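You operate a simulated robot arm through the tools that you are given. There is no shell and no other tool.

You are at the controls of a simulated robot arm. One attempt, no reset.

## Task
Start the generator from cold at the cabinet panel and warm it up.
Fine: fuel open, choke out, press start once, choke in when it has caught, wait for READY. Leave the other panel controls.
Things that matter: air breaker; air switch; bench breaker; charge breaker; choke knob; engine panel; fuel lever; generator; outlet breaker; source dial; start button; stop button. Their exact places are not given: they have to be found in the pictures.

The check looks at the end state, three seconds after you hand in, the way a careful person would. Anything else that was tipped, shoved, dropped, spilled or broken makes it a failure.

## Robot
A 7-joint arm with a two-finger parallel gripper on a trunk, on a base that moves. Base frame: it is fixed to the floor where the robot stands at the start and does not move with it; the origin is under the middle of the robot, x ahead of it, y to its left, z up. Units: m, degrees, N and s.
With the tool pointing down near the work surface it reaches from about 0.24 to 0.7 m from the robot's upright axis, wherever it stands. Its first joint turns from -166.0 to 166.0 degrees. Places, roughly: air breaker [-0.6, 2.3, 0.6]; air switch [-0.9, 2.5, 0.5]; bench breaker [-0.6, 2.3, 0.7]; charge breaker [-0.6, 2.3, 0.6]; choke knob [-0.9, 2.5, 0.8]; engine panel [-0.8, 2.5, 0.9]; fuel lever [-0.8, 2.5, 0.7]; generator [-0.9, 2.2, 0.5]; outlet breaker [-0.6, 2.3, 0.5]; source dial [-0.6, 2.3, 0.8]; start button [-0.8, 2.4, 0.8]; stop button [-0.8, 2.5, 0.8]. Payload 1.57 kg.
The TCP is the grasp point between the finger pads, 0.03 m short of the fingertips. In the tool frame z runs along the fingers and y along their closing line. Largest opening 0.08 m; finger width 0.017, thickness 0.012; the body of the gripper, 0.04 by 0.082 m, starts 0.08 m behind the TCP.
Orientation is told as [roll, pitch, yaw] about the base's x, y, z axes, in that order, counted from this pose: with the fingers straight down and closing along the base's y, the tool's x points along the base's -x, its y along +y and its z along -z.

## Interface
- The arm moves only by the tool send_rows. Its argument "steps" is text: rows parted by semicolons, each of 6 numbers parted by spaces: the shift along the base's x, y, z in units of 25 mm (1.0 is 25 mm), then the turn, a rotation vector about the base's x, y, z in units of 5 degrees (1.0 is 5 degrees). In form: tx ty tz rx ry rz; .... A call has 1 to 20 rows; each row shifts and turns the commanded pose from where the row before left it. "hand" is the closure, from 0 (fully open) to 1 (shut), set as the call begins (left out, the last holds). A call with a number of a shift or a turn outside -1 to 1 is refused whole. A row lasts 0.2 s, in which the tool goes at most 0.05 m and 8.6 degrees; a call with a longer step from one row to the next is refused whole, and so is a gripper value outside its range. A pose out of reach is approached as far as the arm can. The call stops where the force on the tool passes 60 N (or 10 N more than at its start, if that is more) or the arm is blocked; 0.2 s more then pass. The fingers move at their own pace (about 0.072 m/s each) and stop on an object; they squeeze with about 22 N. The grip force told is the motor's: it shows also when the fingers shut on nothing. Time passes only in rows, and 0.2 s behind the last, so rows that do not move let the fingers close. The reply holds the time, the measured pose of the TCP, the force on the tool along the base axes, the opening and the grip force, in the units named above and with some noise, with the torque about the TCP (base axes, N m) and any sound that the robot's microphone picked up.
- Cameras (640 x 400 px; columns grow to the right, rows downward): "scene" is now at [-0.0042, 0.1354, 1.3904]; the picture's right is [-0.05, -1.00, 0.00], its down [-0.59, 0.03, -0.81] and it looks along [0.81, -0.04, -0.59] (base axes); focal length 293 px, centre (320, 200). "wrist" rides on the gripper at [0.072, -0.007, -0.122] in the tool frame; the picture's right is [0.09, 1.00, 0.00], its down [-0.84, 0.08, -0.54] and it looks along [-0.54, 0.05, 0.84] (tool axes); focal length 238 px, centre (320, 200).
- grab_frame(camera): a new picture of that camera. The clock stands still meanwhile.
- slide_trunk(by): slides the trunk up (or, below 0, down) by that many m; the arm and the scene camera ride with it, the base frame stays. It gives what a move gives, with no picture.
- steer(legs): drives the robot by 1 to 6 legs, each [ahead, left, turn to the left] in m, m and degrees, along the robot's own axes; the way and the turn of a leg run together, so that a leg with both is an arc; at most 1.5 m and 180 degrees a leg. The arm and the cameras ride along, it lands a little off, and it stops where it bumps. It gives what a move gives.
- aim_head(pan, tilt): turns the head with the scene camera to pan (to the left, within 86 degrees either way) and tilt (down, from -29 to 69), counted from straight ahead of the robot. It gives what a move gives.
- measure_at(camera, pixels): there is no depth. For up to 12 entries [column, row, z] of the newest picture of that camera ("zoom" is the newest enlarged one), the place [x, y] in the base frame at which the ray of that pixel passes the height z, good to about 0.002 m. The clock stands still meanwhile.
- enlarge(camera, box): a new picture of the part [left, top, right, bottom] of that camera's present view, enlarged. The clock stands still meanwhile.
- job_done(): hands the job in; it is judged then, once.

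Leave the gripper open and the arm clear of the work at the hand-in unless told otherwise.

The tools are called after ">>>" as a command line: name --argument value ..., lists and objects as JSON in quotes. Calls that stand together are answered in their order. send_rows: Moves the arm, as the interface text tells. Its arguments: {"type":"object","properties":{"steps":{"type":"string"},"hand":{"type":"number"}},"required":["steps"]} The other tools are called the same way: slide_trunk (by) moves the trunk up or down; steer (legs) drives the base; aim_head (pan, tilt) turns the head that bears the scene camera; grab_frame (camera) takes a picture; measure_at (camera, pixels) gives the place at which the rays of pixels pass given heights; enlarge (camera, box) takes an enlarged picture of a part of a camera's view; job_done () hands the job in.

At the start:

```text
time: 0.0
ee_pos: [0.4678, 0.1307, 0.8042]
ee_rot: [-0.1, 0.0, 0.0]
wrist_force: [0.7, 1.3, 0.2]
ft_torque: [0.02, 0.0, -0.01]
finger_gap: 0.0801
finger_force: 0.0
trunk travel left (down, up): [-0.05, 0.065]
robot x, y, heading: [-0.0005, -0.001, 0.2]
head pan, tilt (commanded): [-2.8, 36.3]
```

scene: 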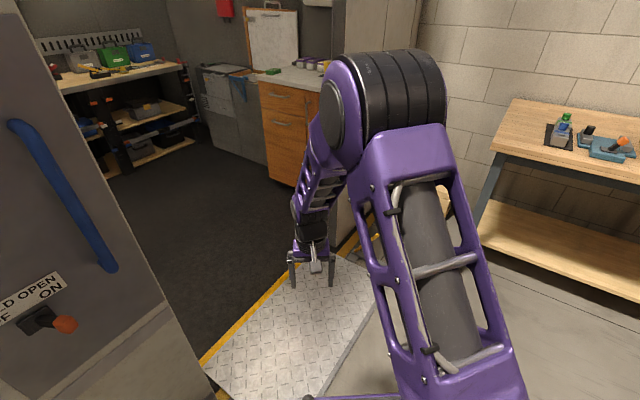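
wrist: 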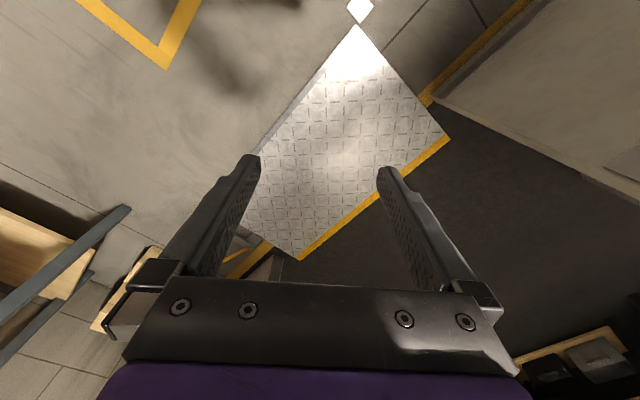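

The scene picture shows a doorway with a ramp ahead and a grey door on the left (handle at about (70,200)). The generator should be behind-left. I turn the head left to look first.

>>> aim_head --pan 80 --tilt 20

```text
time: 1.6
ee_pos: [0.4682, 0.1323, 0.8047]
ee_rot: [0.0, 0.0, 0.1]
wrist_force: [-0.4, 0.6, 0.2]
ft_torque: [-0.01, -0.01, 0.0]
finger_gap: 0.08
finger_force: 0.0
trunk travel left (down, up): [-0.05, 0.065]
robot x, y, heading: [0.0016, -0.0002, -0.4]
head pan, tilt (commanded): [80.0, 20.0]
```

The head is now turned left; I take a scene picture to see what is there.

>>> grab_frame --camera "scene"

```text
taken
```

scene: 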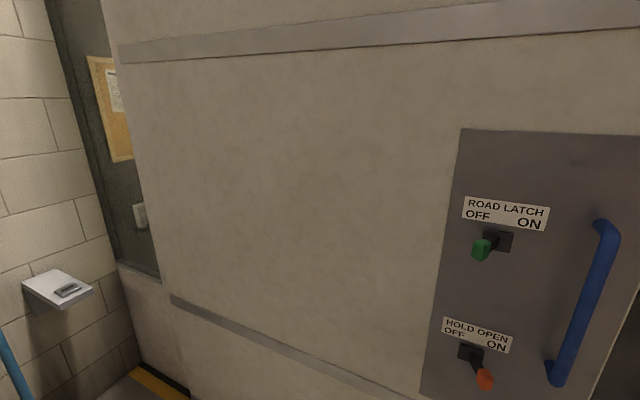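

On the left is a large partition with a sliding door bearing levers ROAD LATCH (490,240) and HOLD OPEN (475,365). The generator lies beyond it. I look at other angles to work out a route.

>>> aim_head --pan 35 --tilt 25

>>> grab_frame --camera "scene"

>>> aim_head --pan 0 --tilt 25

>>> grab_frame --camera "scene"

```text
time: 2.7
ee_pos: [0.4683, 0.1323, 0.8045]
ee_rot: [0.0, 0.0, 0.0]
wrist_force: [0.2, 0.1, 0.4]
ft_torque: [-0.01, 0.0, 0.0]
finger_gap: 0.0801
finger_force: 0.1
trunk travel left (down, up): [-0.05, 0.065]
robot x, y, heading: [0.001, -0.0001, 0.0]
head pan, tilt (commanded): [35.0, 25.0]
```

```text
taken
```

scene: 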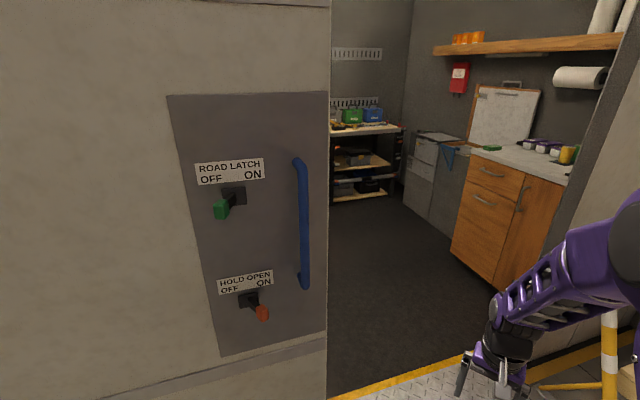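

```text
time: 3.7
ee_pos: [0.4679, 0.1329, 0.8055]
ee_rot: [0.0, -0.1, 0.0]
wrist_force: [-1.1, 0.3, -0.2]
ft_torque: [-0.01, 0.0, 0.0]
finger_gap: 0.0802
finger_force: 0.0
trunk travel left (down, up): [-0.05, 0.065]
robot x, y, heading: [-0.0023, -0.0047, 0.2]
head pan, tilt (commanded): [0.0, 25.0]
```

```text
taken
```

scene: 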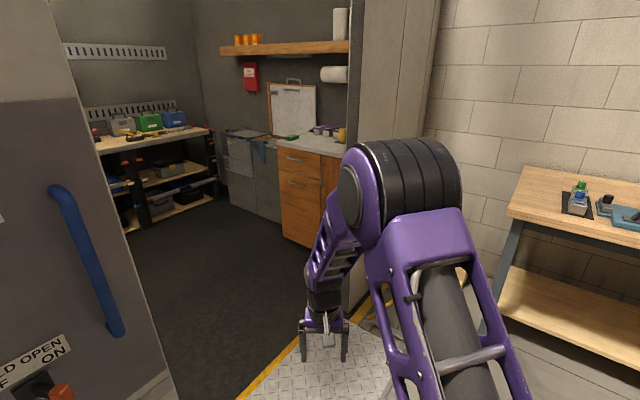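

The van/trailer interior is reached by the opening between the sliding door edge and the tall cabinet on the right. I tilt down to see the ramp, the threshold and the width of the opening.

>>> aim_head --pan 25 --tilt 55

>>> grab_frame --camera "scene"

```text
time: 4.6
ee_pos: [0.4686, 0.1321, 0.8049]
ee_rot: [0.0, 0.0, 0.0]
wrist_force: [0.0, 0.1, 0.1]
ft_torque: [-0.03, 0.0, -0.01]
finger_gap: 0.0798
finger_force: 0.0
trunk travel left (down, up): [-0.05, 0.065]
robot x, y, heading: [0.0, -0.0016, -0.1]
head pan, tilt (commanded): [25.0, 55.0]
```

```text
taken
```

scene: 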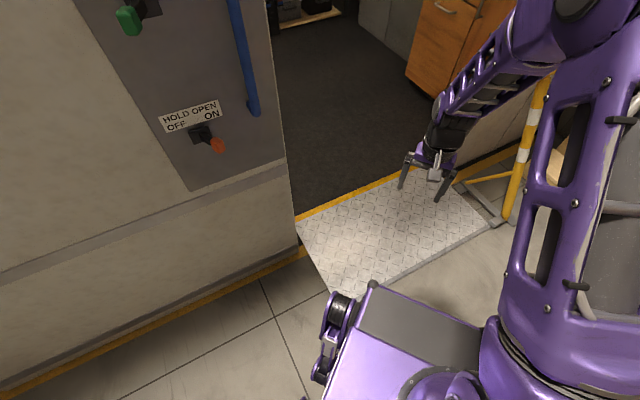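

I see the ramp (corners about (297,225), (490,222), (350,293)), the yellow threshold line, and a barrier post at (520,150). I measure these floor points.

>>> measure_at --camera "scene" --pixels '[[297, 225, 0], [490, 222, 0], [350, 293, 0], [300, 217, 0], [405, 176, 0], [303, 255, 0], [100, 345, 0], [298, 240, 0], [510, 218, 0], [460, 185, 0], [293, 200, 0.15], [437, 95, 0]]'

```text
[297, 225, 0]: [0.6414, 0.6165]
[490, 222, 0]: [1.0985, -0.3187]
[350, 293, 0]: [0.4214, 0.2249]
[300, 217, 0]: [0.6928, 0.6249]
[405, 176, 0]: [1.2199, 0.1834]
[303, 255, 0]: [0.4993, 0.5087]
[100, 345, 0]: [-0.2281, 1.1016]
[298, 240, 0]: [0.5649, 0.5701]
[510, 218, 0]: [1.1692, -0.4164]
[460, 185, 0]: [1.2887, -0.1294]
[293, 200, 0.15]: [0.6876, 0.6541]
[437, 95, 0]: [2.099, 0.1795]
```

The threshold line runs at roughly -39° in the base frame and the generator should be behind the beige panel to the far left. I look further left and down to see the left end of the panel.

>>> aim_head --pan 86 --tilt 40

>>> grab_frame --camera "scene"

>>> aim_head --pan 86 --tilt 5

>>> grab_frame --camera "scene"

```text
time: 6.0
ee_pos: [0.4677, 0.1332, 0.8055]
ee_rot: [0.0, 0.0, 0.0]
wrist_force: [-0.1, -1.0, 0.4]
ft_torque: [-0.03, -0.01, -0.02]
finger_gap: 0.0799
finger_force: 0.0
trunk travel left (down, up): [-0.05, 0.065]
robot x, y, heading: [0.0002, -0.0011, -0.0]
head pan, tilt (commanded): [85.9, 40.0]
```

```text
taken
```

scene: 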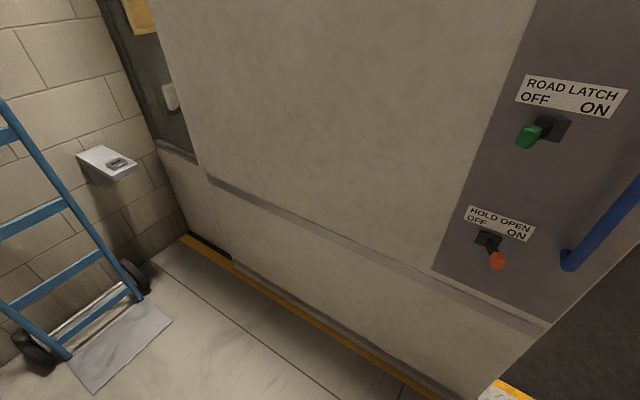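

```text
time: 7.0
ee_pos: [0.4689, 0.1319, 0.8049]
ee_rot: [0.0, 0.1, 0.0]
wrist_force: [0.8, 0.5, -0.6]
ft_torque: [0.0, -0.01, 0.0]
finger_gap: 0.08
finger_force: 0.0
trunk travel left (down, up): [-0.05, 0.065]
robot x, y, heading: [0.0025, 0.0001, 0.1]
head pan, tilt (commanded): [85.9, 5.0]
```

```text
taken
```

scene: 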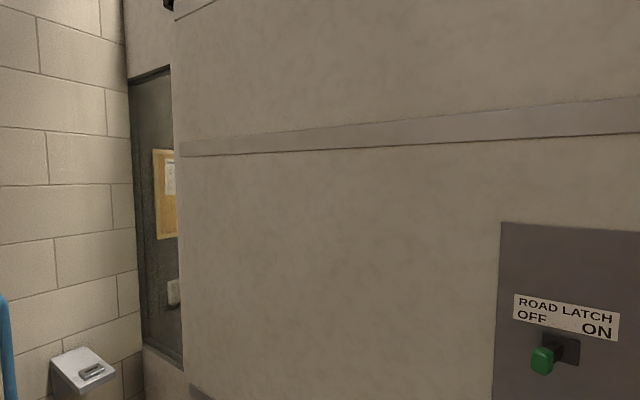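

The hatch at the left is covered by the sliding panel, but the doorway is open (roughly 0.8 m wide, centred about 0.5 m to the right along the wall). I drive diagonally to be in front of the opening, then turn to face it.

>>> aim_head --pan 0 --tilt 30

>>> steer --legs '[[0.3, -0.32, 0], [0.0, 0.0, 51]]'

>>> grab_frame --camera "scene"

```text
time: 8.6
ee_pos: [0.4695, 0.1331, 0.8036]
ee_rot: [0.0, 0.0, 0.0]
wrist_force: [0.2, -0.5, -0.1]
ft_torque: [0.01, 0.01, 0.03]
finger_gap: 0.0798
finger_force: 0.1
trunk travel left (down, up): [-0.05, 0.065]
robot x, y, heading: [-0.0011, 0.0023, 0.2]
head pan, tilt (commanded): [0.0, 30.0]
```

```text
time: 14.6
ee_pos: [0.4878, 0.1254, 0.8046]
ee_rot: [0.0, 0.0, 51.1]
wrist_force: [-0.3, -0.4, 0.0]
ft_torque: [-0.04, 0.0, 0.02]
finger_gap: 0.0798
finger_force: 0.1
trunk travel left (down, up): [-0.05, 0.065]
robot x, y, heading: [0.2987, -0.3213, 51.4]
head pan, tilt (commanded): [0.0, 30.0]
```

```text
taken
```

scene: 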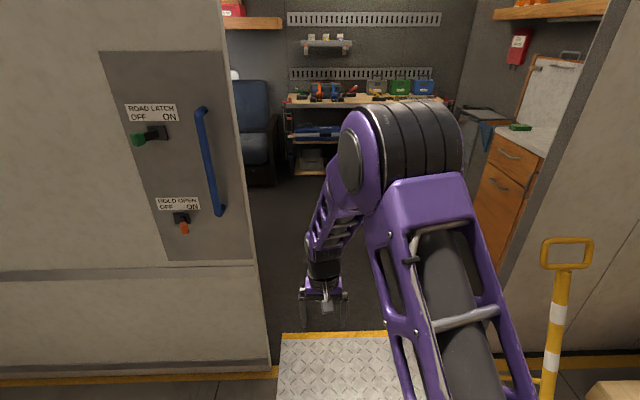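

Now the robot faces the opening: door edge at column ~270, right jamb around column 500. I measure the threshold and jamb.

>>> measure_at --camera "scene" --pixels '[[50, 380, 0], [265, 372, 0], [600, 360, 0], [530, 362, 0], [285, 334, 0], [375, 332, 0], [278, 395, 0], [272, 370, 0.05], [500, 290, 0], [500, 290, 0.3], [555, 395, 0]]'

```text
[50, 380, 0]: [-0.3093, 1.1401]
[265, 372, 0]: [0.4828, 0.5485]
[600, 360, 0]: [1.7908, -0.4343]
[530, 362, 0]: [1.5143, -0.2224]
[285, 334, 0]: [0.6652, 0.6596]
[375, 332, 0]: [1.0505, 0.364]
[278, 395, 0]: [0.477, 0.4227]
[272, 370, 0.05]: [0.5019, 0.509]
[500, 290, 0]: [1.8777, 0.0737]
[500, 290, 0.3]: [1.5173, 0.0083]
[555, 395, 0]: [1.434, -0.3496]
```

>>> measure_at --camera "scene" --pixels '[[478, 345, 0], [480, 340, 0.05], [495, 300, 0.2], [545, 175, 0.8], [590, 62, 1.1], [232, 200, 0.6], [248, 270, 0.3], [222, 90, 1.0]]'

```text
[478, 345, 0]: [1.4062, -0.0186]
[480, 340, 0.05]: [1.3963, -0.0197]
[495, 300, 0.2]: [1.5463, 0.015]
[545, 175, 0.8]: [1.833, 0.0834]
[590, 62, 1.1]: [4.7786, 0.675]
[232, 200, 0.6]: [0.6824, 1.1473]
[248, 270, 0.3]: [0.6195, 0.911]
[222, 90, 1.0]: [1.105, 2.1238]
```

Opening runs from about u=0.08 to 1.07 m along the wall, wall heading normal about 53°. I shift 0.14 m right, turn 1.6° left and drive in about 1.0 m, then look.

>>> steer --legs '[[0.0, -0.14, 1.6], [0.5, 0.0, 0.0]]'

>>> grab_frame --camera "scene"

```text
time: 19.1
ee_pos: [0.8865, 0.4447, 0.8054]
ee_rot: [0.1, 0.0, 53.0]
wrist_force: [0.4, -0.2, -0.3]
ft_torque: [0.01, 0.0, -0.04]
finger_gap: 0.0801
finger_force: 0.0
trunk travel left (down, up): [-0.05, 0.065]
robot x, y, heading: [0.7088, -0.0099, 53.0]
head pan, tilt (commanded): [0.0, 30.0]
```

```text
taken
```

scene: 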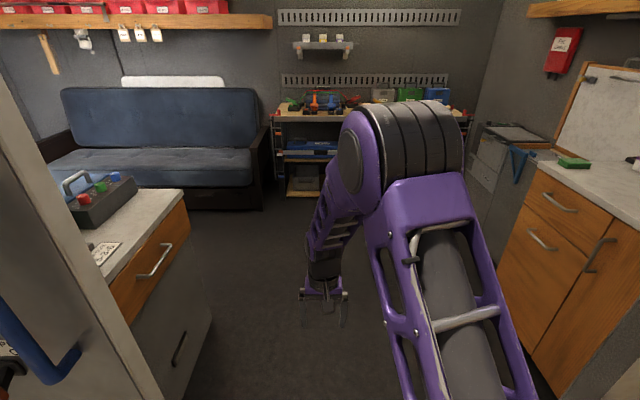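

I'm in the doorway. Inside: a counter with drawers at left (corner ~(188,195)), a sofa at (160,150), a workbench at the back. I measure floor points for free space.

>>> measure_at --camera "scene" --pixels '[[262, 208, 0], [80, 205, 0], [272, 195, 0], [210, 320, 0], [165, 398, 0], [188, 193, 0.9], [500, 300, 0], [540, 380, 0], [470, 180, 0], [520, 340, 0]]'

```text
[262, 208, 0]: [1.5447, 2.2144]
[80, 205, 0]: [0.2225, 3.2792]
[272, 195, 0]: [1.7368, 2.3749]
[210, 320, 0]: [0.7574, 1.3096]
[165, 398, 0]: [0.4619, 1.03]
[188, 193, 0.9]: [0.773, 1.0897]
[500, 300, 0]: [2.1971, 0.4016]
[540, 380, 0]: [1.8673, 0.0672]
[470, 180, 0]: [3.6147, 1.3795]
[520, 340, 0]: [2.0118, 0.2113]
```

The counter occupies the left side up to n≈1.5 and the sofa starts at n≈2.7, leaving a corridor to the far left where the generator is. I drive in 1.6 m, turn left 90° and look.

>>> steer --legs '[[1.5, 0.0, 0.0], [0.0, 0.0, 90.0]]'

>>> grab_frame --camera "scene"

```text
time: 30.4
ee_pos: [1.1551, 1.365, 0.806]
ee_rot: [0.1, 0.0, 142.4]
wrist_force: [0.3, 0.7, 0.0]
ft_torque: [-0.03, -0.02, 0.01]
finger_gap: 0.0799
finger_force: 0.0
trunk travel left (down, up): [-0.05, 0.065]
robot x, y, heading: [1.6066, 1.1802, 142.3]
head pan, tilt (commanded): [0.0, 30.0]
```

```text
taken
```

scene: 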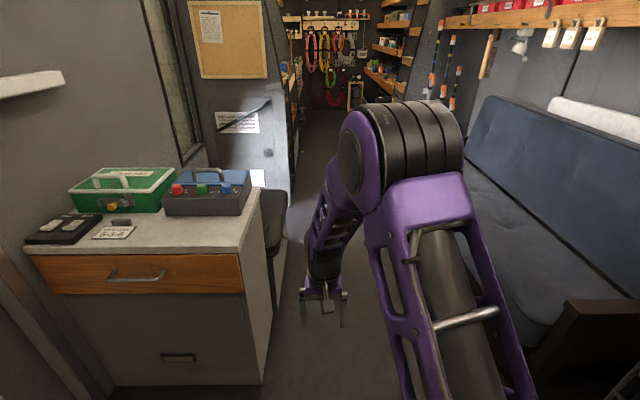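

There's a partition with a corkboard (230,40), a sign with a black handle (240,120) and a passage beyond at columns 290–410. I enlarge that region.

>>> enlarge --camera "scene" --box '[160, 0, 460, 188]'

```text
2.13 times, centred on (310, 94) of scene
```

zoom: 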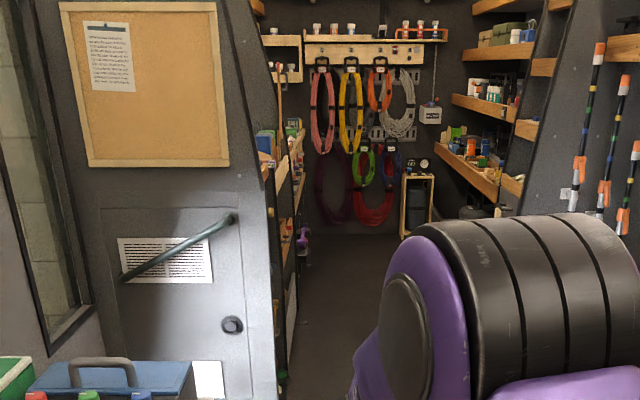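

I measure rays at the partition's right edge and the floor in the passage to find where the partition stands.

>>> measure_at --camera "zoom" --pixels '[[275, 300, 0.9], [275, 300, 0.6], [275, 300, 0.3], [290, 390, 0], [310, 260, 0], [405, 235, 0], [232, 324, 0.6], [232, 324, 0.9], [105, 330, 0.6], [105, 330, 0.9]]'

>>> aim_head --pan 20 --tilt 30

>>> grab_frame --camera "scene"

```text
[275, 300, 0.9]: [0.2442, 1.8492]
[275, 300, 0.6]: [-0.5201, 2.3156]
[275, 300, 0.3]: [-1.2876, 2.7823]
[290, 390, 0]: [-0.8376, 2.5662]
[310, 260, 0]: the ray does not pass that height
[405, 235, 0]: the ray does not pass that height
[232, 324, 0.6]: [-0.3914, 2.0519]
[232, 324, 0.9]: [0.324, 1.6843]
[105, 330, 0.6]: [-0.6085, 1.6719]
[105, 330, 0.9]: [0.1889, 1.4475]
```

```text
time: 31.3
ee_pos: [1.1558, 1.3638, 0.8043]
ee_rot: [0.0, 0.0, 142.4]
wrist_force: [-0.4, 0.4, -0.5]
ft_torque: [-0.01, 0.05, -0.02]
finger_gap: 0.0799
finger_force: 0.1
trunk travel left (down, up): [-0.05, 0.065]
robot x, y, heading: [1.6069, 1.1824, 142.3]
head pan, tilt (commanded): [20.0, 30.0]
```

```text
taken
```

scene: 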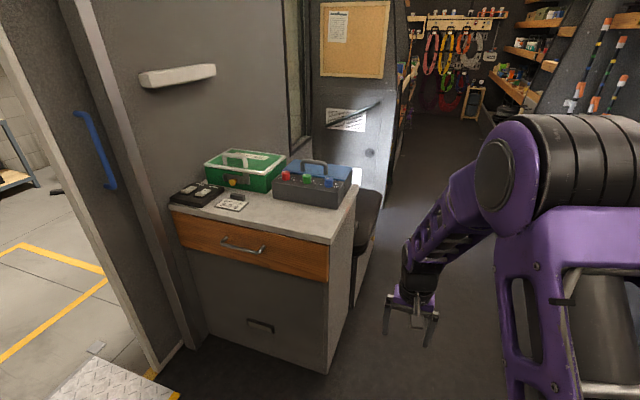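

The counter, stool and partition are clear on the left. Now I check the passage's right boundary by panning right.

>>> aim_head --pan -12 --tilt 12

>>> grab_frame --camera "scene"

```text
time: 32.2
ee_pos: [1.1557, 1.3651, 0.8053]
ee_rot: [0.1, 0.0, 142.4]
wrist_force: [0.4, 0.5, 0.1]
ft_torque: [0.03, 0.01, 0.0]
finger_gap: 0.0802
finger_force: 0.0
trunk travel left (down, up): [-0.05, 0.065]
robot x, y, heading: [1.6045, 1.1822, 142.4]
head pan, tilt (commanded): [-12.0, 12.0]
```

```text
taken
```

scene: 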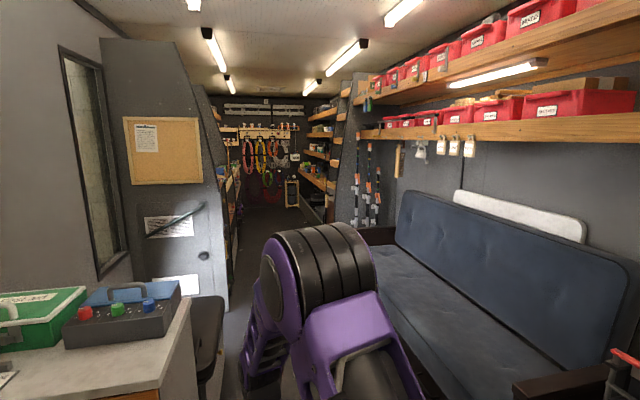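

The passage runs between the left fin (col ~228) and the right fin (col ~330). I measure rays to estimate its width.

>>> measure_at --camera "scene" --pixels '[[228, 300, 0], [228, 250, 0.6], [232, 312, 0], [333, 190, 0.9], [333, 190, 1.1], [330, 210, 0.6], [245, 290, 0], [300, 220, 0.2], [365, 226, 0.5], [205, 255, 0.8], [205, 255, 0.7]]'

```text
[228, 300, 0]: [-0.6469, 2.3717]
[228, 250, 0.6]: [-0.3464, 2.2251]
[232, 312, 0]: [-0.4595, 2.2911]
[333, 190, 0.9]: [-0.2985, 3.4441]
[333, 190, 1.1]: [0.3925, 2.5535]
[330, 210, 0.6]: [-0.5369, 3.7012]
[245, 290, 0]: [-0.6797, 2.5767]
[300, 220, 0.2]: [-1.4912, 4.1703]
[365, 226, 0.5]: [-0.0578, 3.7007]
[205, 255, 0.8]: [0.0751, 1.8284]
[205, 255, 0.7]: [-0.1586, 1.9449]
```

The passage is about 0.87 m wide (n 1.55–2.42), and the panel should be on its left face just past the fin at u≈-1.75. I drive along the corridor centre to just before the passage.

>>> steer --legs '[[0.6, -0.16, 0.7], [0.9, 0.0, 0.0]]'

>>> aim_head --pan 25 --tilt 25

>>> grab_frame --camera "scene"

```text
time: 40.0
ee_pos: [0.0573, 2.3841, 0.8049]
ee_rot: [0.0, 0.1, 143.2]
wrist_force: [0.4, -0.2, 0.4]
ft_torque: [0.01, 0.0, 0.02]
finger_gap: 0.0798
finger_force: 0.1
trunk travel left (down, up): [-0.05, 0.065]
robot x, y, heading: [0.5095, 2.2061, 143.1]
head pan, tilt (commanded): [-12.0, 12.0]
```

```text
time: 41.1
ee_pos: [0.0576, 2.3836, 0.8052]
ee_rot: [0.1, -0.1, 143.2]
wrist_force: [-0.8, -1.0, -0.3]
ft_torque: [-0.01, 0.02, -0.04]
finger_gap: 0.0802
finger_force: 0.0
trunk travel left (down, up): [-0.05, 0.065]
robot x, y, heading: [0.5134, 2.2073, 143.0]
head pan, tilt (commanded): [25.0, 25.0]
```

```text
taken
```

scene: 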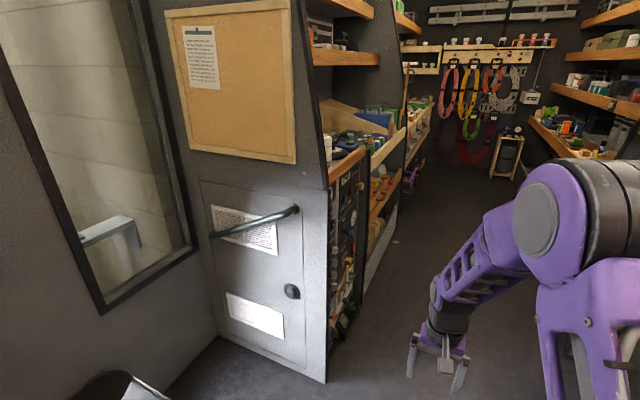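

The generator cabinet has its side panel facing the passage, seen edge-on at (345,250). I drive 0.5 m ahead and pan the head left to look at that panel face.

>>> steer --legs '[[0.5, 0.0, 0.0]]'

>>> aim_head --pan 45 --tilt 30

>>> grab_frame --camera "scene"

```text
time: 44.0
ee_pos: [-0.3426, 2.6785, 0.8062]
ee_rot: [0.1, 0.0, 143.5]
wrist_force: [0.0, -0.3, 0.2]
ft_torque: [0.01, 0.0, 0.02]
finger_gap: 0.0799
finger_force: 0.1
trunk travel left (down, up): [-0.05, 0.065]
robot x, y, heading: [0.1148, 2.5067, 143.5]
head pan, tilt (commanded): [25.0, 25.0]
```

```text
time: 44.8
ee_pos: [-0.342, 2.679, 0.8057]
ee_rot: [0.0, 0.0, 143.5]
wrist_force: [-0.1, -0.6, -0.6]
ft_torque: [0.0, 0.02, 0.02]
finger_gap: 0.0798
finger_force: 0.1
trunk travel left (down, up): [-0.05, 0.065]
robot x, y, heading: [0.117, 2.5061, 143.4]
head pan, tilt (commanded): [45.0, 30.0]
```

```text
taken
```

scene: 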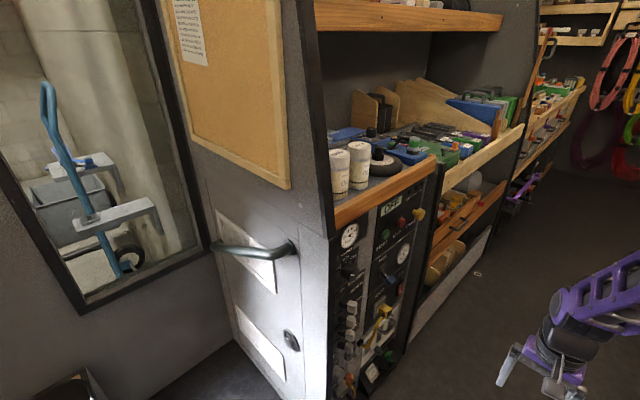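

Now I see the control panel around (375,290): left column with gauge and breakers, right column with a display. I enlarge it.

>>> enlarge --camera "scene" --box '[320, 160, 460, 248]'

>>> enlarge --camera "scene" --box '[310, 240, 560, 400]'

```text
4.55 times, centred on (390, 204) of scene
```

zoom: 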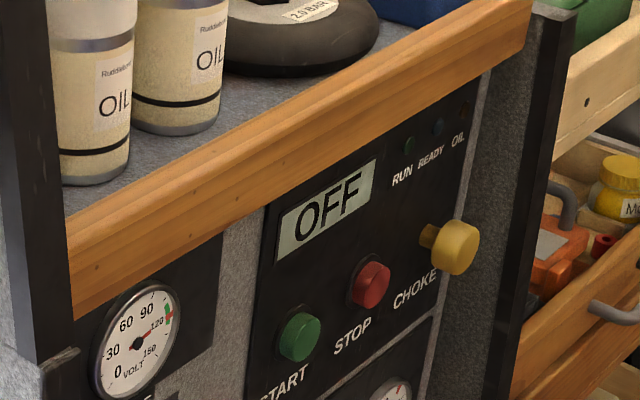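

```text
2.50 times, centred on (435, 320) of scene
```

zoom: 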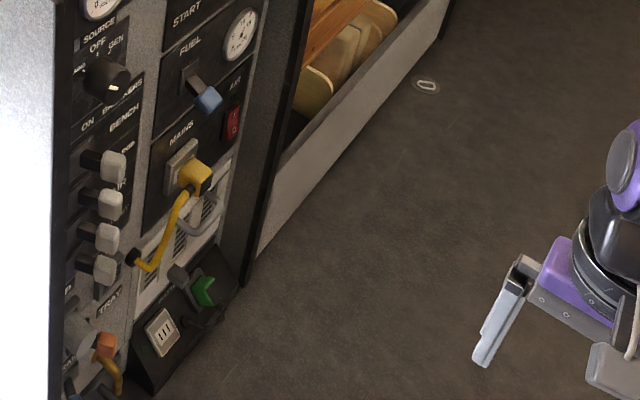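

The engine panel shows OFF, with START (green), STOP (red), CHOKE (yellow), a blue FUEL lever below, and dark RUN/READY/OIL lamps. I first pull the arm back 0.1 m toward the robot so that turning is safe.

>>> send_rows --steps "0.8 -0.6 0 0 0 0; 0.8 -0.6 0 0 0 0; 0.8 -0.6 0 0 0 0; 0.8 -0.6 0 0 0 0; 0 0 0 0 0 0" --hand 0

>>> steer --legs '[[0.235, 0.0, 0.0], [0.0, 0.0, 42.0]]'

>>> aim_head --pan 10 --tilt 35

>>> grab_frame --camera "scene"

```text
time: 46.0
ee_pos: [-0.2608, 2.6174, 0.8048]
ee_rot: [0.1, 0.1, 143.4]
wrist_force: [-0.1, 0.4, -0.2]
ft_torque: [-0.03, 0.0, 0.06]
finger_gap: 0.08
finger_force: 0.2
trunk travel left (down, up): [-0.05, 0.065]
robot x, y, heading: [0.1174, 2.5065, 143.5]
head pan, tilt (commanded): [45.0, 30.0]
```

```text
time: 49.8
ee_pos: [-0.4276, 2.4765, 0.8054]
ee_rot: [0.0, 0.0, -174.2]
wrist_force: [0.7, 0.0, -0.8]
ft_torque: [0.0, -0.03, -0.03]
finger_gap: 0.0801
finger_force: 0.2
trunk travel left (down, up): [-0.05, 0.065]
robot x, y, heading: [-0.0754, 2.646, -174.2]
head pan, tilt (commanded): [45.0, 30.0]
```

```text
time: 50.8
ee_pos: [-0.4264, 2.4752, 0.8047]
ee_rot: [0.1, -0.1, -174.3]
wrist_force: [0.5, 0.2, -0.1]
ft_torque: [-0.01, 0.05, 0.0]
finger_gap: 0.0803
finger_force: 0.1
trunk travel left (down, up): [-0.05, 0.065]
robot x, y, heading: [-0.0766, 2.6488, -174.3]
head pan, tilt (commanded): [10.0, 35.0]
```

```text
taken
```

scene: 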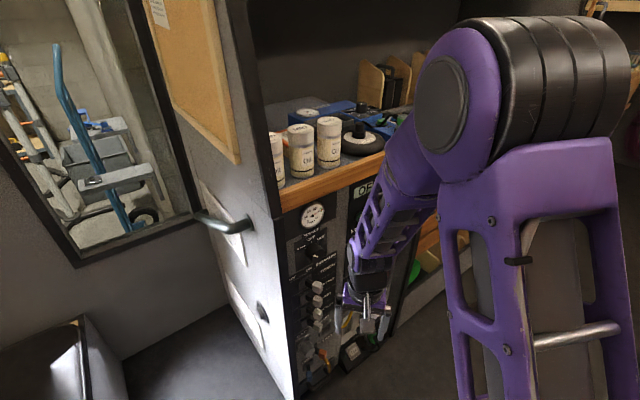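

The arm hides the engine panel. I swing the TCP 0.25 m to the robot's right (+y in base) to free the view.

>>> send_rows --steps "0 1 0 0 0 0; 0 1 0 0 0 0; 0 1 0 0 0 0; 0 1 0 0 0 0; 0 1 0 0 0 0; 0 1 0 0 0 0; 0 1 0 0 0 0; 0 1 0 0 0 0; 0 1 0 0 0 0; 0 0 0 0 0 0"

>>> grab_frame --camera "scene"

```text
time: 53.0
ee_pos: [-0.4276, 2.7006, 0.8051]
ee_rot: [0.0, 0.0, -174.1]
wrist_force: [-0.5, 0.5, 0.5]
ft_torque: [0.02, -0.01, -0.01]
finger_gap: 0.0798
finger_force: 0.0
trunk travel left (down, up): [-0.05, 0.065]
robot x, y, heading: [-0.0733, 2.6429, -174.1]
head pan, tilt (commanded): [10.0, 35.0]
```

```text
taken
```

scene: 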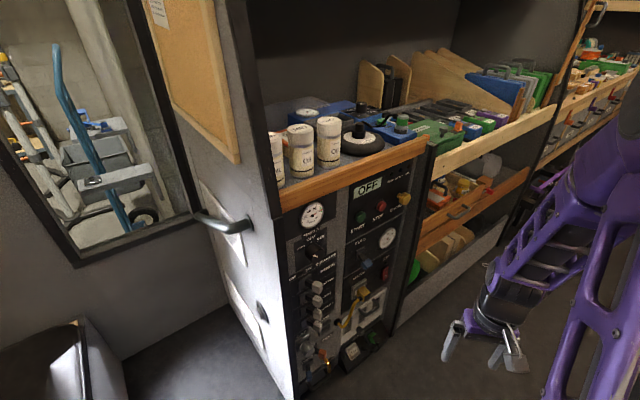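

Now the panel is fully visible around (350,270). I enlarge the engine panel and the fuel/air section.

>>> enlarge --camera "scene" --box '[330, 165, 430, 228]'

>>> measure_at --camera "zoom" --pixels '[[320, 200, 0.8]]'

>>> enlarge --camera "scene" --box '[280, 190, 420, 290]'

>>> enlarge --camera "scene" --box '[280, 260, 440, 360]'

```text
6.35 times, centred on (380, 196) of scene
```

zoom: 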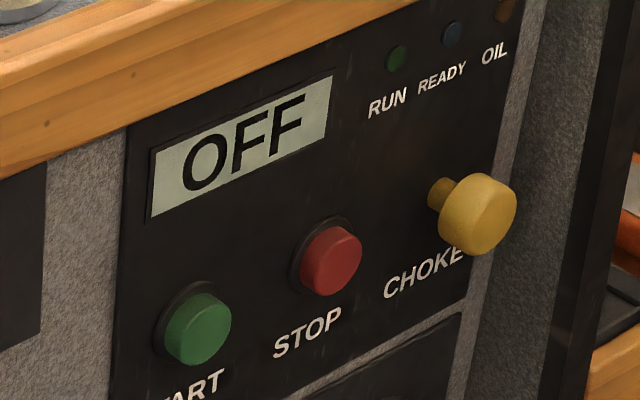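

```text
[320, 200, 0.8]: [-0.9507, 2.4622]
```

```text
4.00 times, centred on (350, 240) of scene
```

zoom: 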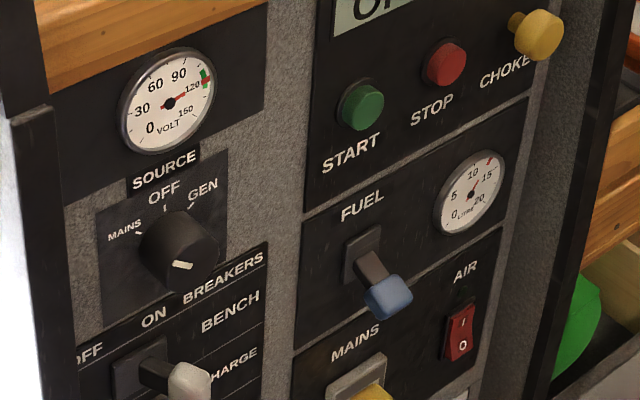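

```text
4.00 times, centred on (360, 310) of scene
```

zoom: 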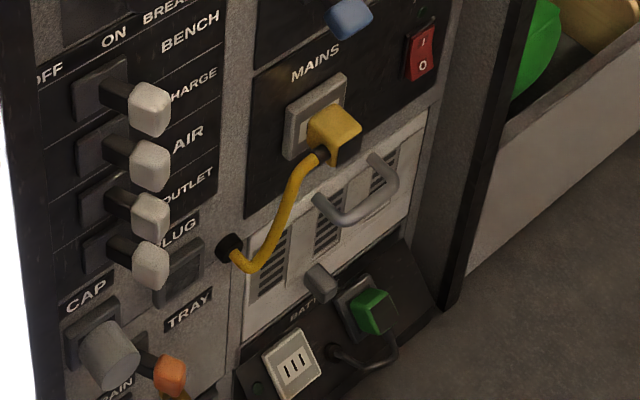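

I re-take the close zoom of the engine panel and measure rays (at two heights each) for START, STOP, CHOKE and lamps, to triangulate later with the wrist camera.

>>> enlarge --camera "scene" --box '[330, 165, 430, 228]'

>>> measure_at --camera "zoom" --pixels '[[192, 330, 0.9], [192, 330, 0.7], [325, 262, 0.9], [325, 262, 0.7], [435, 195, 0.9], [435, 195, 0.7], [492, 213, 0.9], [492, 213, 0.7], [152, 218, 0.9], [152, 218, 0.7], [325, 137, 0.9], [325, 137, 0.7]]'

>>> enlarge --camera "scene" --box '[330, 220, 430, 283]'

```text
6.35 times, centred on (380, 196) of scene
```

zoom: 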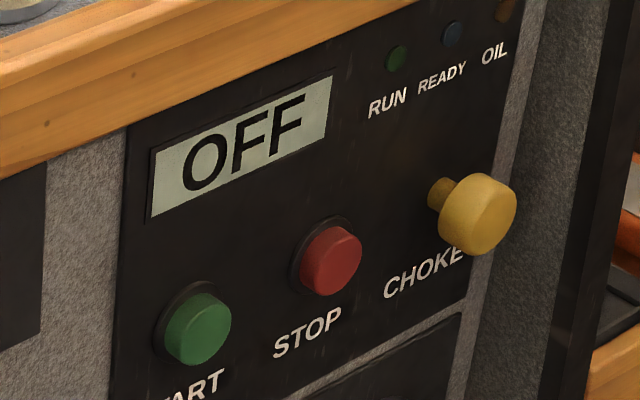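

```text
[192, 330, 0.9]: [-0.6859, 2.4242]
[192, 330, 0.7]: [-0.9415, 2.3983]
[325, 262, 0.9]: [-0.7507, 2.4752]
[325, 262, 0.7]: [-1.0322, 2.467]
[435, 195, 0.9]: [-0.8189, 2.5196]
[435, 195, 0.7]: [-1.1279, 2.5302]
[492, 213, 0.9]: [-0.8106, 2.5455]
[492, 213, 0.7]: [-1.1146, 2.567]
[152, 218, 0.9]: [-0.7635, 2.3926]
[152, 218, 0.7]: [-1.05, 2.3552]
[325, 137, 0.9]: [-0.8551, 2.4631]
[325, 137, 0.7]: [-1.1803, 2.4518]
```

```text
6.35 times, centred on (380, 252) of scene
```

zoom: 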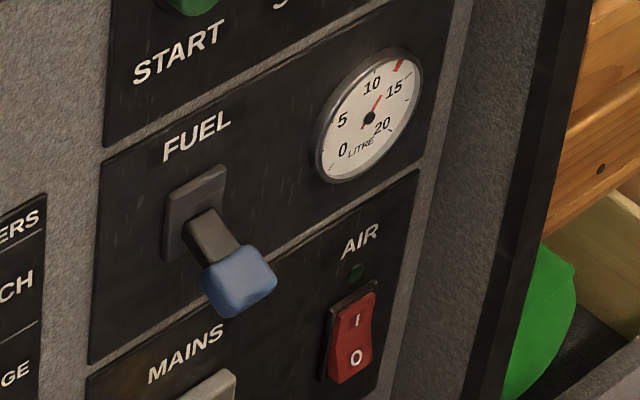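

The panel faces +n (heading 53°), buttons roughly at u≈-2.1..-2.25. I now bring the tool to about 0.25 m in front of the panel, yawing it by 47° so that it will face the panel, still pointing down.

>>> send_rows --steps "-0.746 -0.44 0.06 0 0 0.942; -0.746 -0.44 0.06 0 0 0.942; -0.746 -0.44 0.06 0 0 0.942; -0.746 -0.44 0.06 0 0 0.942; -0.746 -0.44 0.06 0 0 0.942; -0.746 -0.44 0.06 0 0 0.942; -0.746 -0.44 0.06 0 0 0.942; -0.746 -0.44 0.06 0 0 0.942; -0.746 -0.44 0.06 0 0 0.942; -0.746 -0.44 0.06 0 0 0.942; 0 0 0 0 0 0"

>>> grab_frame --camera "scene"

```text
time: 55.4
ee_pos: [-0.6122, 2.5902, 0.8198]
ee_rot: [0.0, 0.0, -127.1]
wrist_force: [0.5, 0.2, -0.4]
ft_torque: [-0.01, 0.02, 0.01]
finger_gap: 0.0799
finger_force: 0.1
trunk travel left (down, up): [-0.05, 0.065]
robot x, y, heading: [-0.0757, 2.6426, -174.2]
head pan, tilt (commanded): [10.0, 35.0]
```

```text
taken
```

scene: 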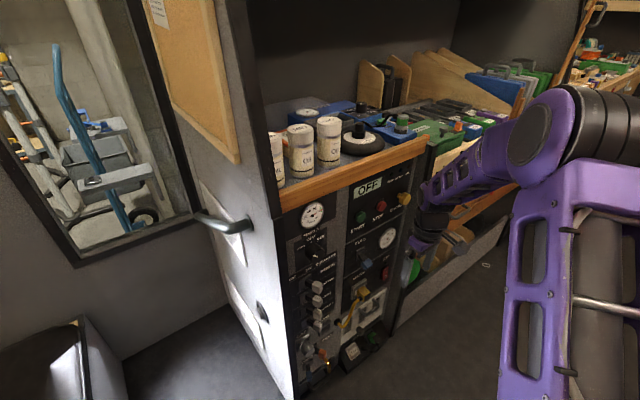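

The arm is at the right and the panel is still visible. Now I pitch the tool up by 90° about the horizontal axis so the fingers point at the panel.

>>> send_rows --steps "0 0 0 -0.958 0.722 0; 0 0 0 -0.958 0.722 0; 0 0 0 -0.958 0.722 0; 0 0 0 -0.958 0.722 0; 0 0 0 -0.958 0.722 0; 0 0 0 -0.958 0.722 0; 0 0 0 -0.958 0.722 0; 0 0 0 -0.958 0.722 0; 0 0 0 0 0 0"

>>> grab_frame --camera "scene"

```text
time: 57.4
ee_pos: [-0.6122, 2.5901, 0.82]
ee_rot: [0.1, -48.0, -127.3]
wrist_force: [0.4, -0.2, -0.6]
ft_torque: [0.02, -0.02, -0.03]
finger_gap: 0.0801
finger_force: 0.0
trunk travel left (down, up): [-0.05, 0.065]
robot x, y, heading: [-0.0726, 2.6471, -174.3]
head pan, tilt (commanded): [10.0, 35.0]
```

```text
taken
```

scene: 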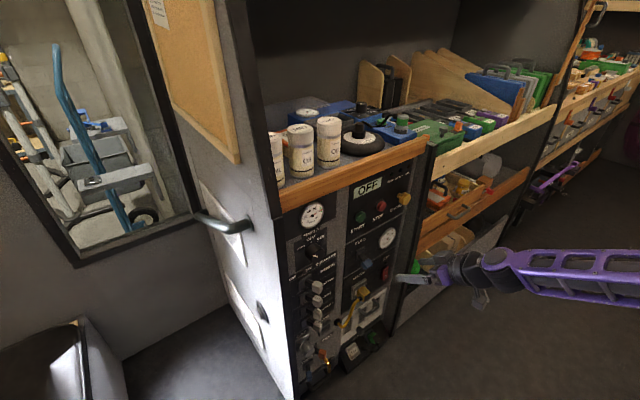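

Pitch is at -48°; I continue the remaining 42°.

>>> send_rows --steps "0 0 0 -0.958 0.722 0; 0 0 0 -0.958 0.722 0; 0 0 0 -0.958 0.722 0; 0 0 0 -0.958 0.722 0; 0 0 0 -0.958 0.722 0; 0 0 0 -0.958 0.722 0; 0 0 0 -0.958 0.722 0; 0 0 0 0 0 0"

>>> grab_frame --camera "scene"

>>> grab_frame --camera "wrist"

```text
time: 59.2
ee_pos: [-0.6132, 2.5905, 0.8212]
ee_rot: [112.2, -89.9, 120.8]
wrist_force: [-0.3, -0.9, -0.8]
ft_torque: [0.0, 0.01, -0.01]
finger_gap: 0.0802
finger_force: 0.0
trunk travel left (down, up): [-0.05, 0.065]
robot x, y, heading: [-0.0752, 2.6462, -174.5]
head pan, tilt (commanded): [10.0, 35.0]
```

```text
taken
```

scene: 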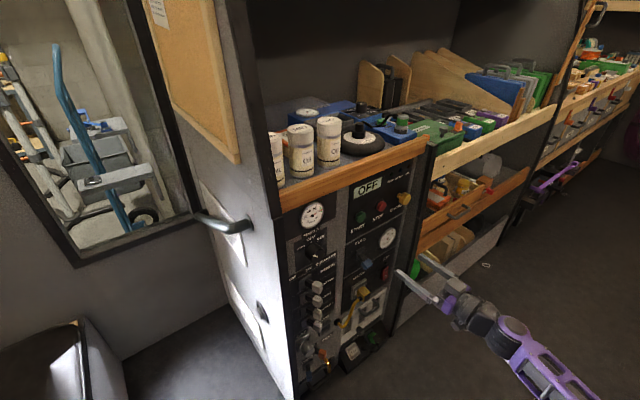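

```text
taken
```

wrist: 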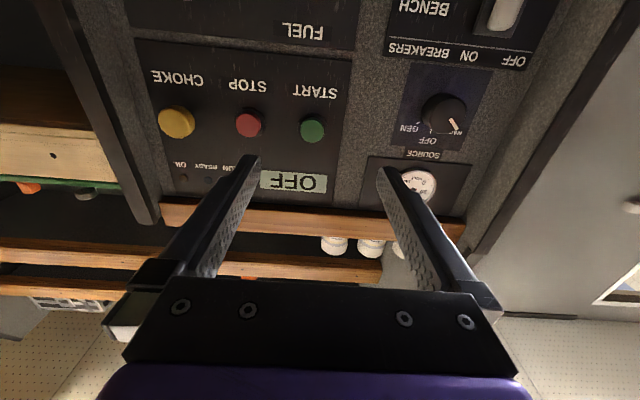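

The wrist camera now sees the panel upside-down: START (312,131), STOP (248,125), CHOKE (176,122). I measure rays from the wrist camera for triangulation.

>>> measure_at --camera "wrist" --pixels '[[312, 131, 0.8], [312, 131, 0.85], [248, 125, 0.8], [248, 125, 0.85], [176, 122, 0.8], [176, 122, 0.85], [303, 32, 0.75], [303, 32, 0.7], [262, 188, 0.9], [326, 191, 0.9]]'

```text
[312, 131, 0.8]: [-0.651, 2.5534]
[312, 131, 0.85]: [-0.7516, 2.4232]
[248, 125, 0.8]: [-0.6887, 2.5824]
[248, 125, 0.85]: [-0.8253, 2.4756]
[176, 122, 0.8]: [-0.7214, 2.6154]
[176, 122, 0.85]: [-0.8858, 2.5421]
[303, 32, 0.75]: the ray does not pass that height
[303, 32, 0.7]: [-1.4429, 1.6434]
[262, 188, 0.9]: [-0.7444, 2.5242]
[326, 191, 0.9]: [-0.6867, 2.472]
```

Triangulating: START at about u=-2.056, z=0.851, front face n=1.480; STOP u=-2.146; CHOKE cap u=-2.24, n=1.502. Now I lower the tool by 0.12 m to view the FUEL lever with the wrist camera.

>>> send_rows --steps "0 0 -1 0 0 0; 0 0 -1 0 0 0; 0 0 -1 0 0 0; 0 0 -1 0 0 0; 0 0 -1 0 0 0; 0 0 0 0 0 0"

>>> grab_frame --camera "wrist"

>>> enlarge --camera "scene" --box '[330, 220, 430, 283]'

```text
time: 60.6
ee_pos: [-0.6123, 2.5898, 0.6947]
ee_rot: [86.1, -89.9, 147.0]
wrist_force: [0.2, -0.4, -0.3]
ft_torque: [0.03, -0.02, -0.04]
finger_gap: 0.0803
finger_force: 0.0
trunk travel left (down, up): [-0.05, 0.065]
robot x, y, heading: [-0.0744, 2.646, -174.2]
head pan, tilt (commanded): [10.0, 35.0]
```

```text
taken
```

wrist: 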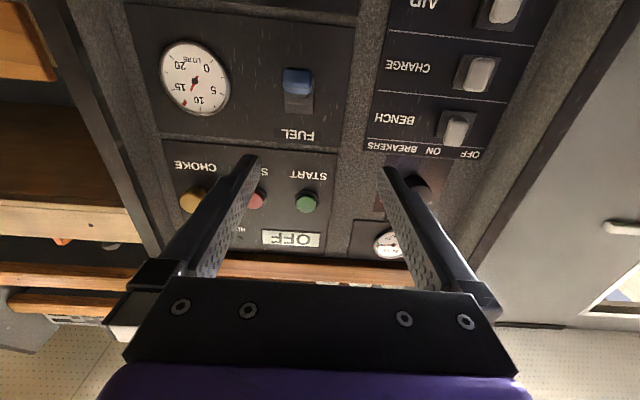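

```text
6.35 times, centred on (380, 252) of scene
```

zoom: 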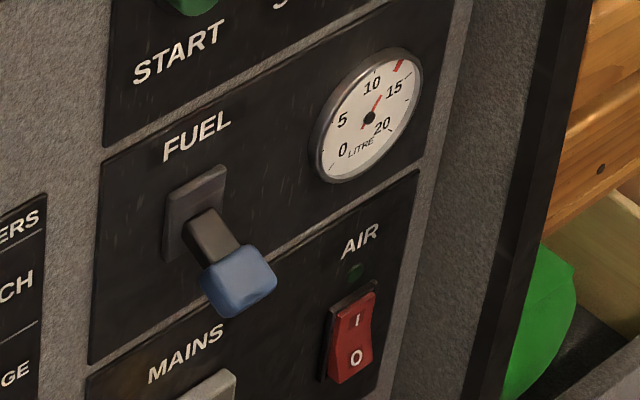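

The blue FUEL knob is at (297,82), the plate at (299,100); in this upside-down view the knob is tilted to the lower side. I enlarge the region.

>>> enlarge --camera "wrist" --box '[240, 40, 360, 150]'

>>> measure_at --camera "zoom" --pixels '[[300, 205, 0.7], [300, 205, 0.75], [300, 300, 0.7], [300, 300, 0.75], [300, 200, 0.72]]'

```text
3.64 times, centred on (300, 95) of wrist
```

zoom: 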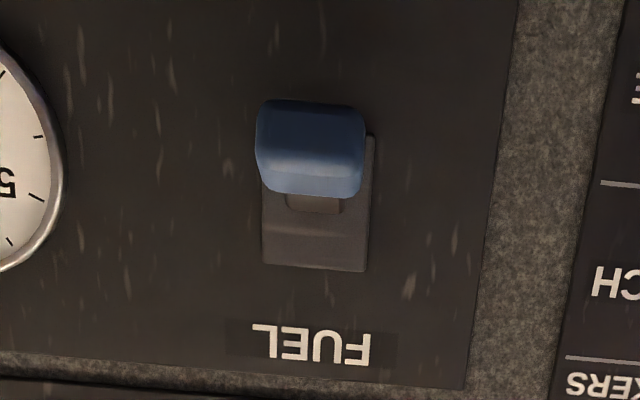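

```text
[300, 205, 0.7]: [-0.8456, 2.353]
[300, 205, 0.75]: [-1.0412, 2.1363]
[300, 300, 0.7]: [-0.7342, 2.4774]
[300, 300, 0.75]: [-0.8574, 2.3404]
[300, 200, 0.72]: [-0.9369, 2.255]
```

I measure rays to the fuel knob and plate in the wrist zoom, then in the scene zoom.

>>> measure_at --camera "zoom" --pixels '[[310, 150, 0.68], [310, 150, 0.7], [310, 195, 0.68], [310, 195, 0.7], [315, 265, 0.7], [315, 265, 0.74], [315, 135, 0.7], [315, 135, 0.68]]'

>>> enlarge --camera "scene" --box '[330, 220, 430, 283]'

>>> measure_at --camera "zoom" --pixels '[[240, 282, 0.8], [240, 282, 0.7], [200, 225, 0.8], [200, 225, 0.7], [200, 185, 0.8], [200, 185, 0.7], [350, 340, 0.8], [350, 340, 0.7]]'

```text
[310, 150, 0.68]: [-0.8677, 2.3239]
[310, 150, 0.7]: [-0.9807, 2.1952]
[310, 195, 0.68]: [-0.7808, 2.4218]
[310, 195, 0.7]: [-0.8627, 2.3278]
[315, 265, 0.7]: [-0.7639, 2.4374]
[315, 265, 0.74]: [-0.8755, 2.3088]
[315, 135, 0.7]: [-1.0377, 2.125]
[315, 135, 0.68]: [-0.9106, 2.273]
```

```text
6.35 times, centred on (380, 252) of scene
```

zoom: 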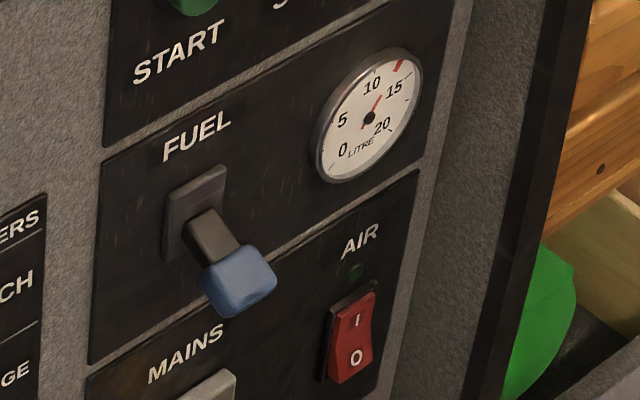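

```text
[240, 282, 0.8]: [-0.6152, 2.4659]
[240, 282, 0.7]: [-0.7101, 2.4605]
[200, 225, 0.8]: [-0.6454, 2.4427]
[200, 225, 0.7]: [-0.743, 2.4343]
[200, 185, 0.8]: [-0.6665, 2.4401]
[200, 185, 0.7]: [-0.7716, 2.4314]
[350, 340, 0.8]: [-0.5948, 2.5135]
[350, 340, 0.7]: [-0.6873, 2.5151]
```

The fuel knob is at about u=-2.078, n=1.51, z=0.659, its plate centre at z≈0.682, so the lever is tilted down (closed) and needs to go up. I close the fingers, lower the tool to z≈0.62 and line up in u, still away from the panel.

>>> send_rows --steps "-0.325 0.245 -1 0 0 0; -0.325 0.245 -1 0 0 0; -0.325 0.245 -1 0 0 0; 0 0 0 0 0 0; 0 0 0 0 0 0; 0 0 0 0 0 0" --hand 1

>>> grab_frame --camera "wrist"

>>> grab_frame --camera "scene"

```text
time: 62.0
ee_pos: [-0.6361, 2.6096, 0.6199]
ee_rot: [86.8, -89.8, 146.2]
wrist_force: [0.1, 0.7, -0.5]
ft_torque: [0.02, 0.0, -0.01]
finger_gap: 0.0
finger_force: 21.7
trunk travel left (down, up): [-0.05, 0.065]
robot x, y, heading: [-0.0737, 2.6456, -173.8]
head pan, tilt (commanded): [10.0, 35.0]
```

```text
taken
```

wrist: 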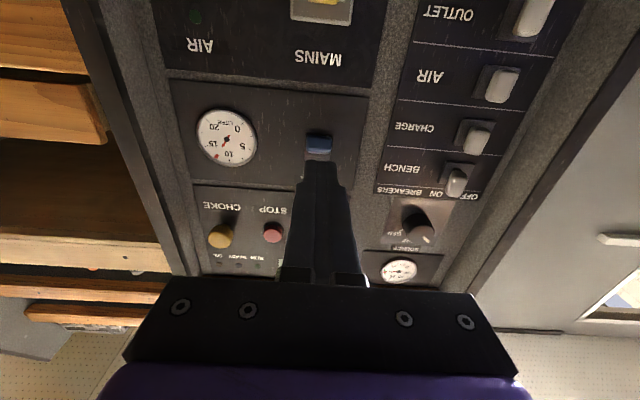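

```text
taken
```

scene: 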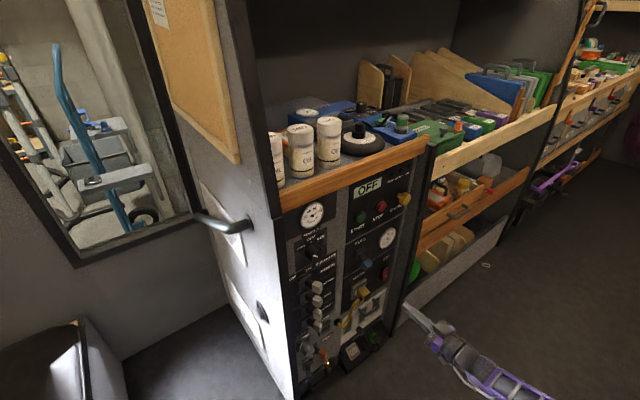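

The closed fingers line up with the fuel knob (column ~319). I advance 0.13 m toward the panel and check.

>>> send_rows --steps "-0.52 -0.69 0 0 0 0; -0.52 -0.69 0 0 0 0; -0.52 -0.69 0 0 0 0; -0.52 -0.69 0 0 0 0; -0.52 -0.69 0 0 0 0; -0.52 -0.69 0 0 0 0; 0 0 0 0 0 0"

>>> grab_frame --camera "wrist"

>>> enlarge --camera "scene" --box '[300, 200, 460, 300]'

```text
time: 63.6
ee_pos: [-0.7148, 2.5039, 0.6201]
ee_rot: [93.3, -89.9, 139.8]
wrist_force: [-0.4, -0.3, -0.9]
ft_torque: [-0.03, 0.0, -0.04]
finger_gap: 0.0003
finger_force: 21.1
trunk travel left (down, up): [-0.05, 0.065]
robot x, y, heading: [-0.0724, 2.6457, -174.3]
head pan, tilt (commanded): [10.0, 35.0]
```

```text
taken
```

wrist: 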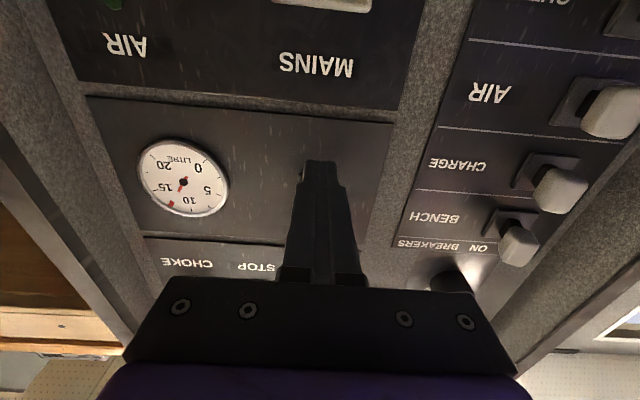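

```text
4.00 times, centred on (380, 250) of scene
```

zoom: 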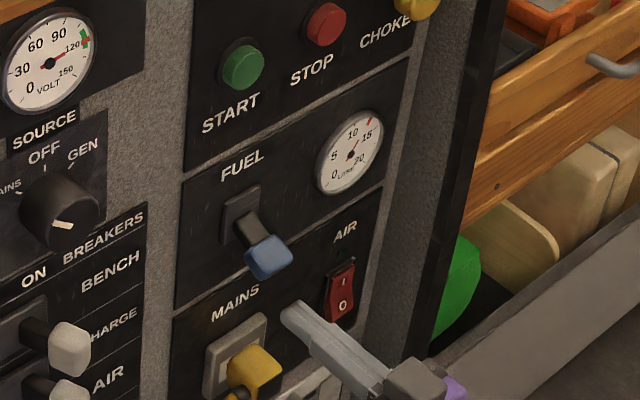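

The finger is below the knob; I verify its height against the knob's bottom edge by measuring rays in this zoom.

>>> measure_at --camera "zoom" --pixels '[[262, 280, 0.65], [262, 280, 0.63], [290, 308, 0.63], [290, 308, 0.62], [270, 243, 0.67], [250, 198, 0.7], [243, 240, 0.68]]'

```text
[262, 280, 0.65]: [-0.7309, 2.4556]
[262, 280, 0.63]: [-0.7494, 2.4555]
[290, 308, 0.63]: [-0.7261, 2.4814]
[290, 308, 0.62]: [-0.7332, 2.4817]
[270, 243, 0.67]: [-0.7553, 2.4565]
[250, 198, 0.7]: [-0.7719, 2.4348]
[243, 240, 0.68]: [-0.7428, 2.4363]
```

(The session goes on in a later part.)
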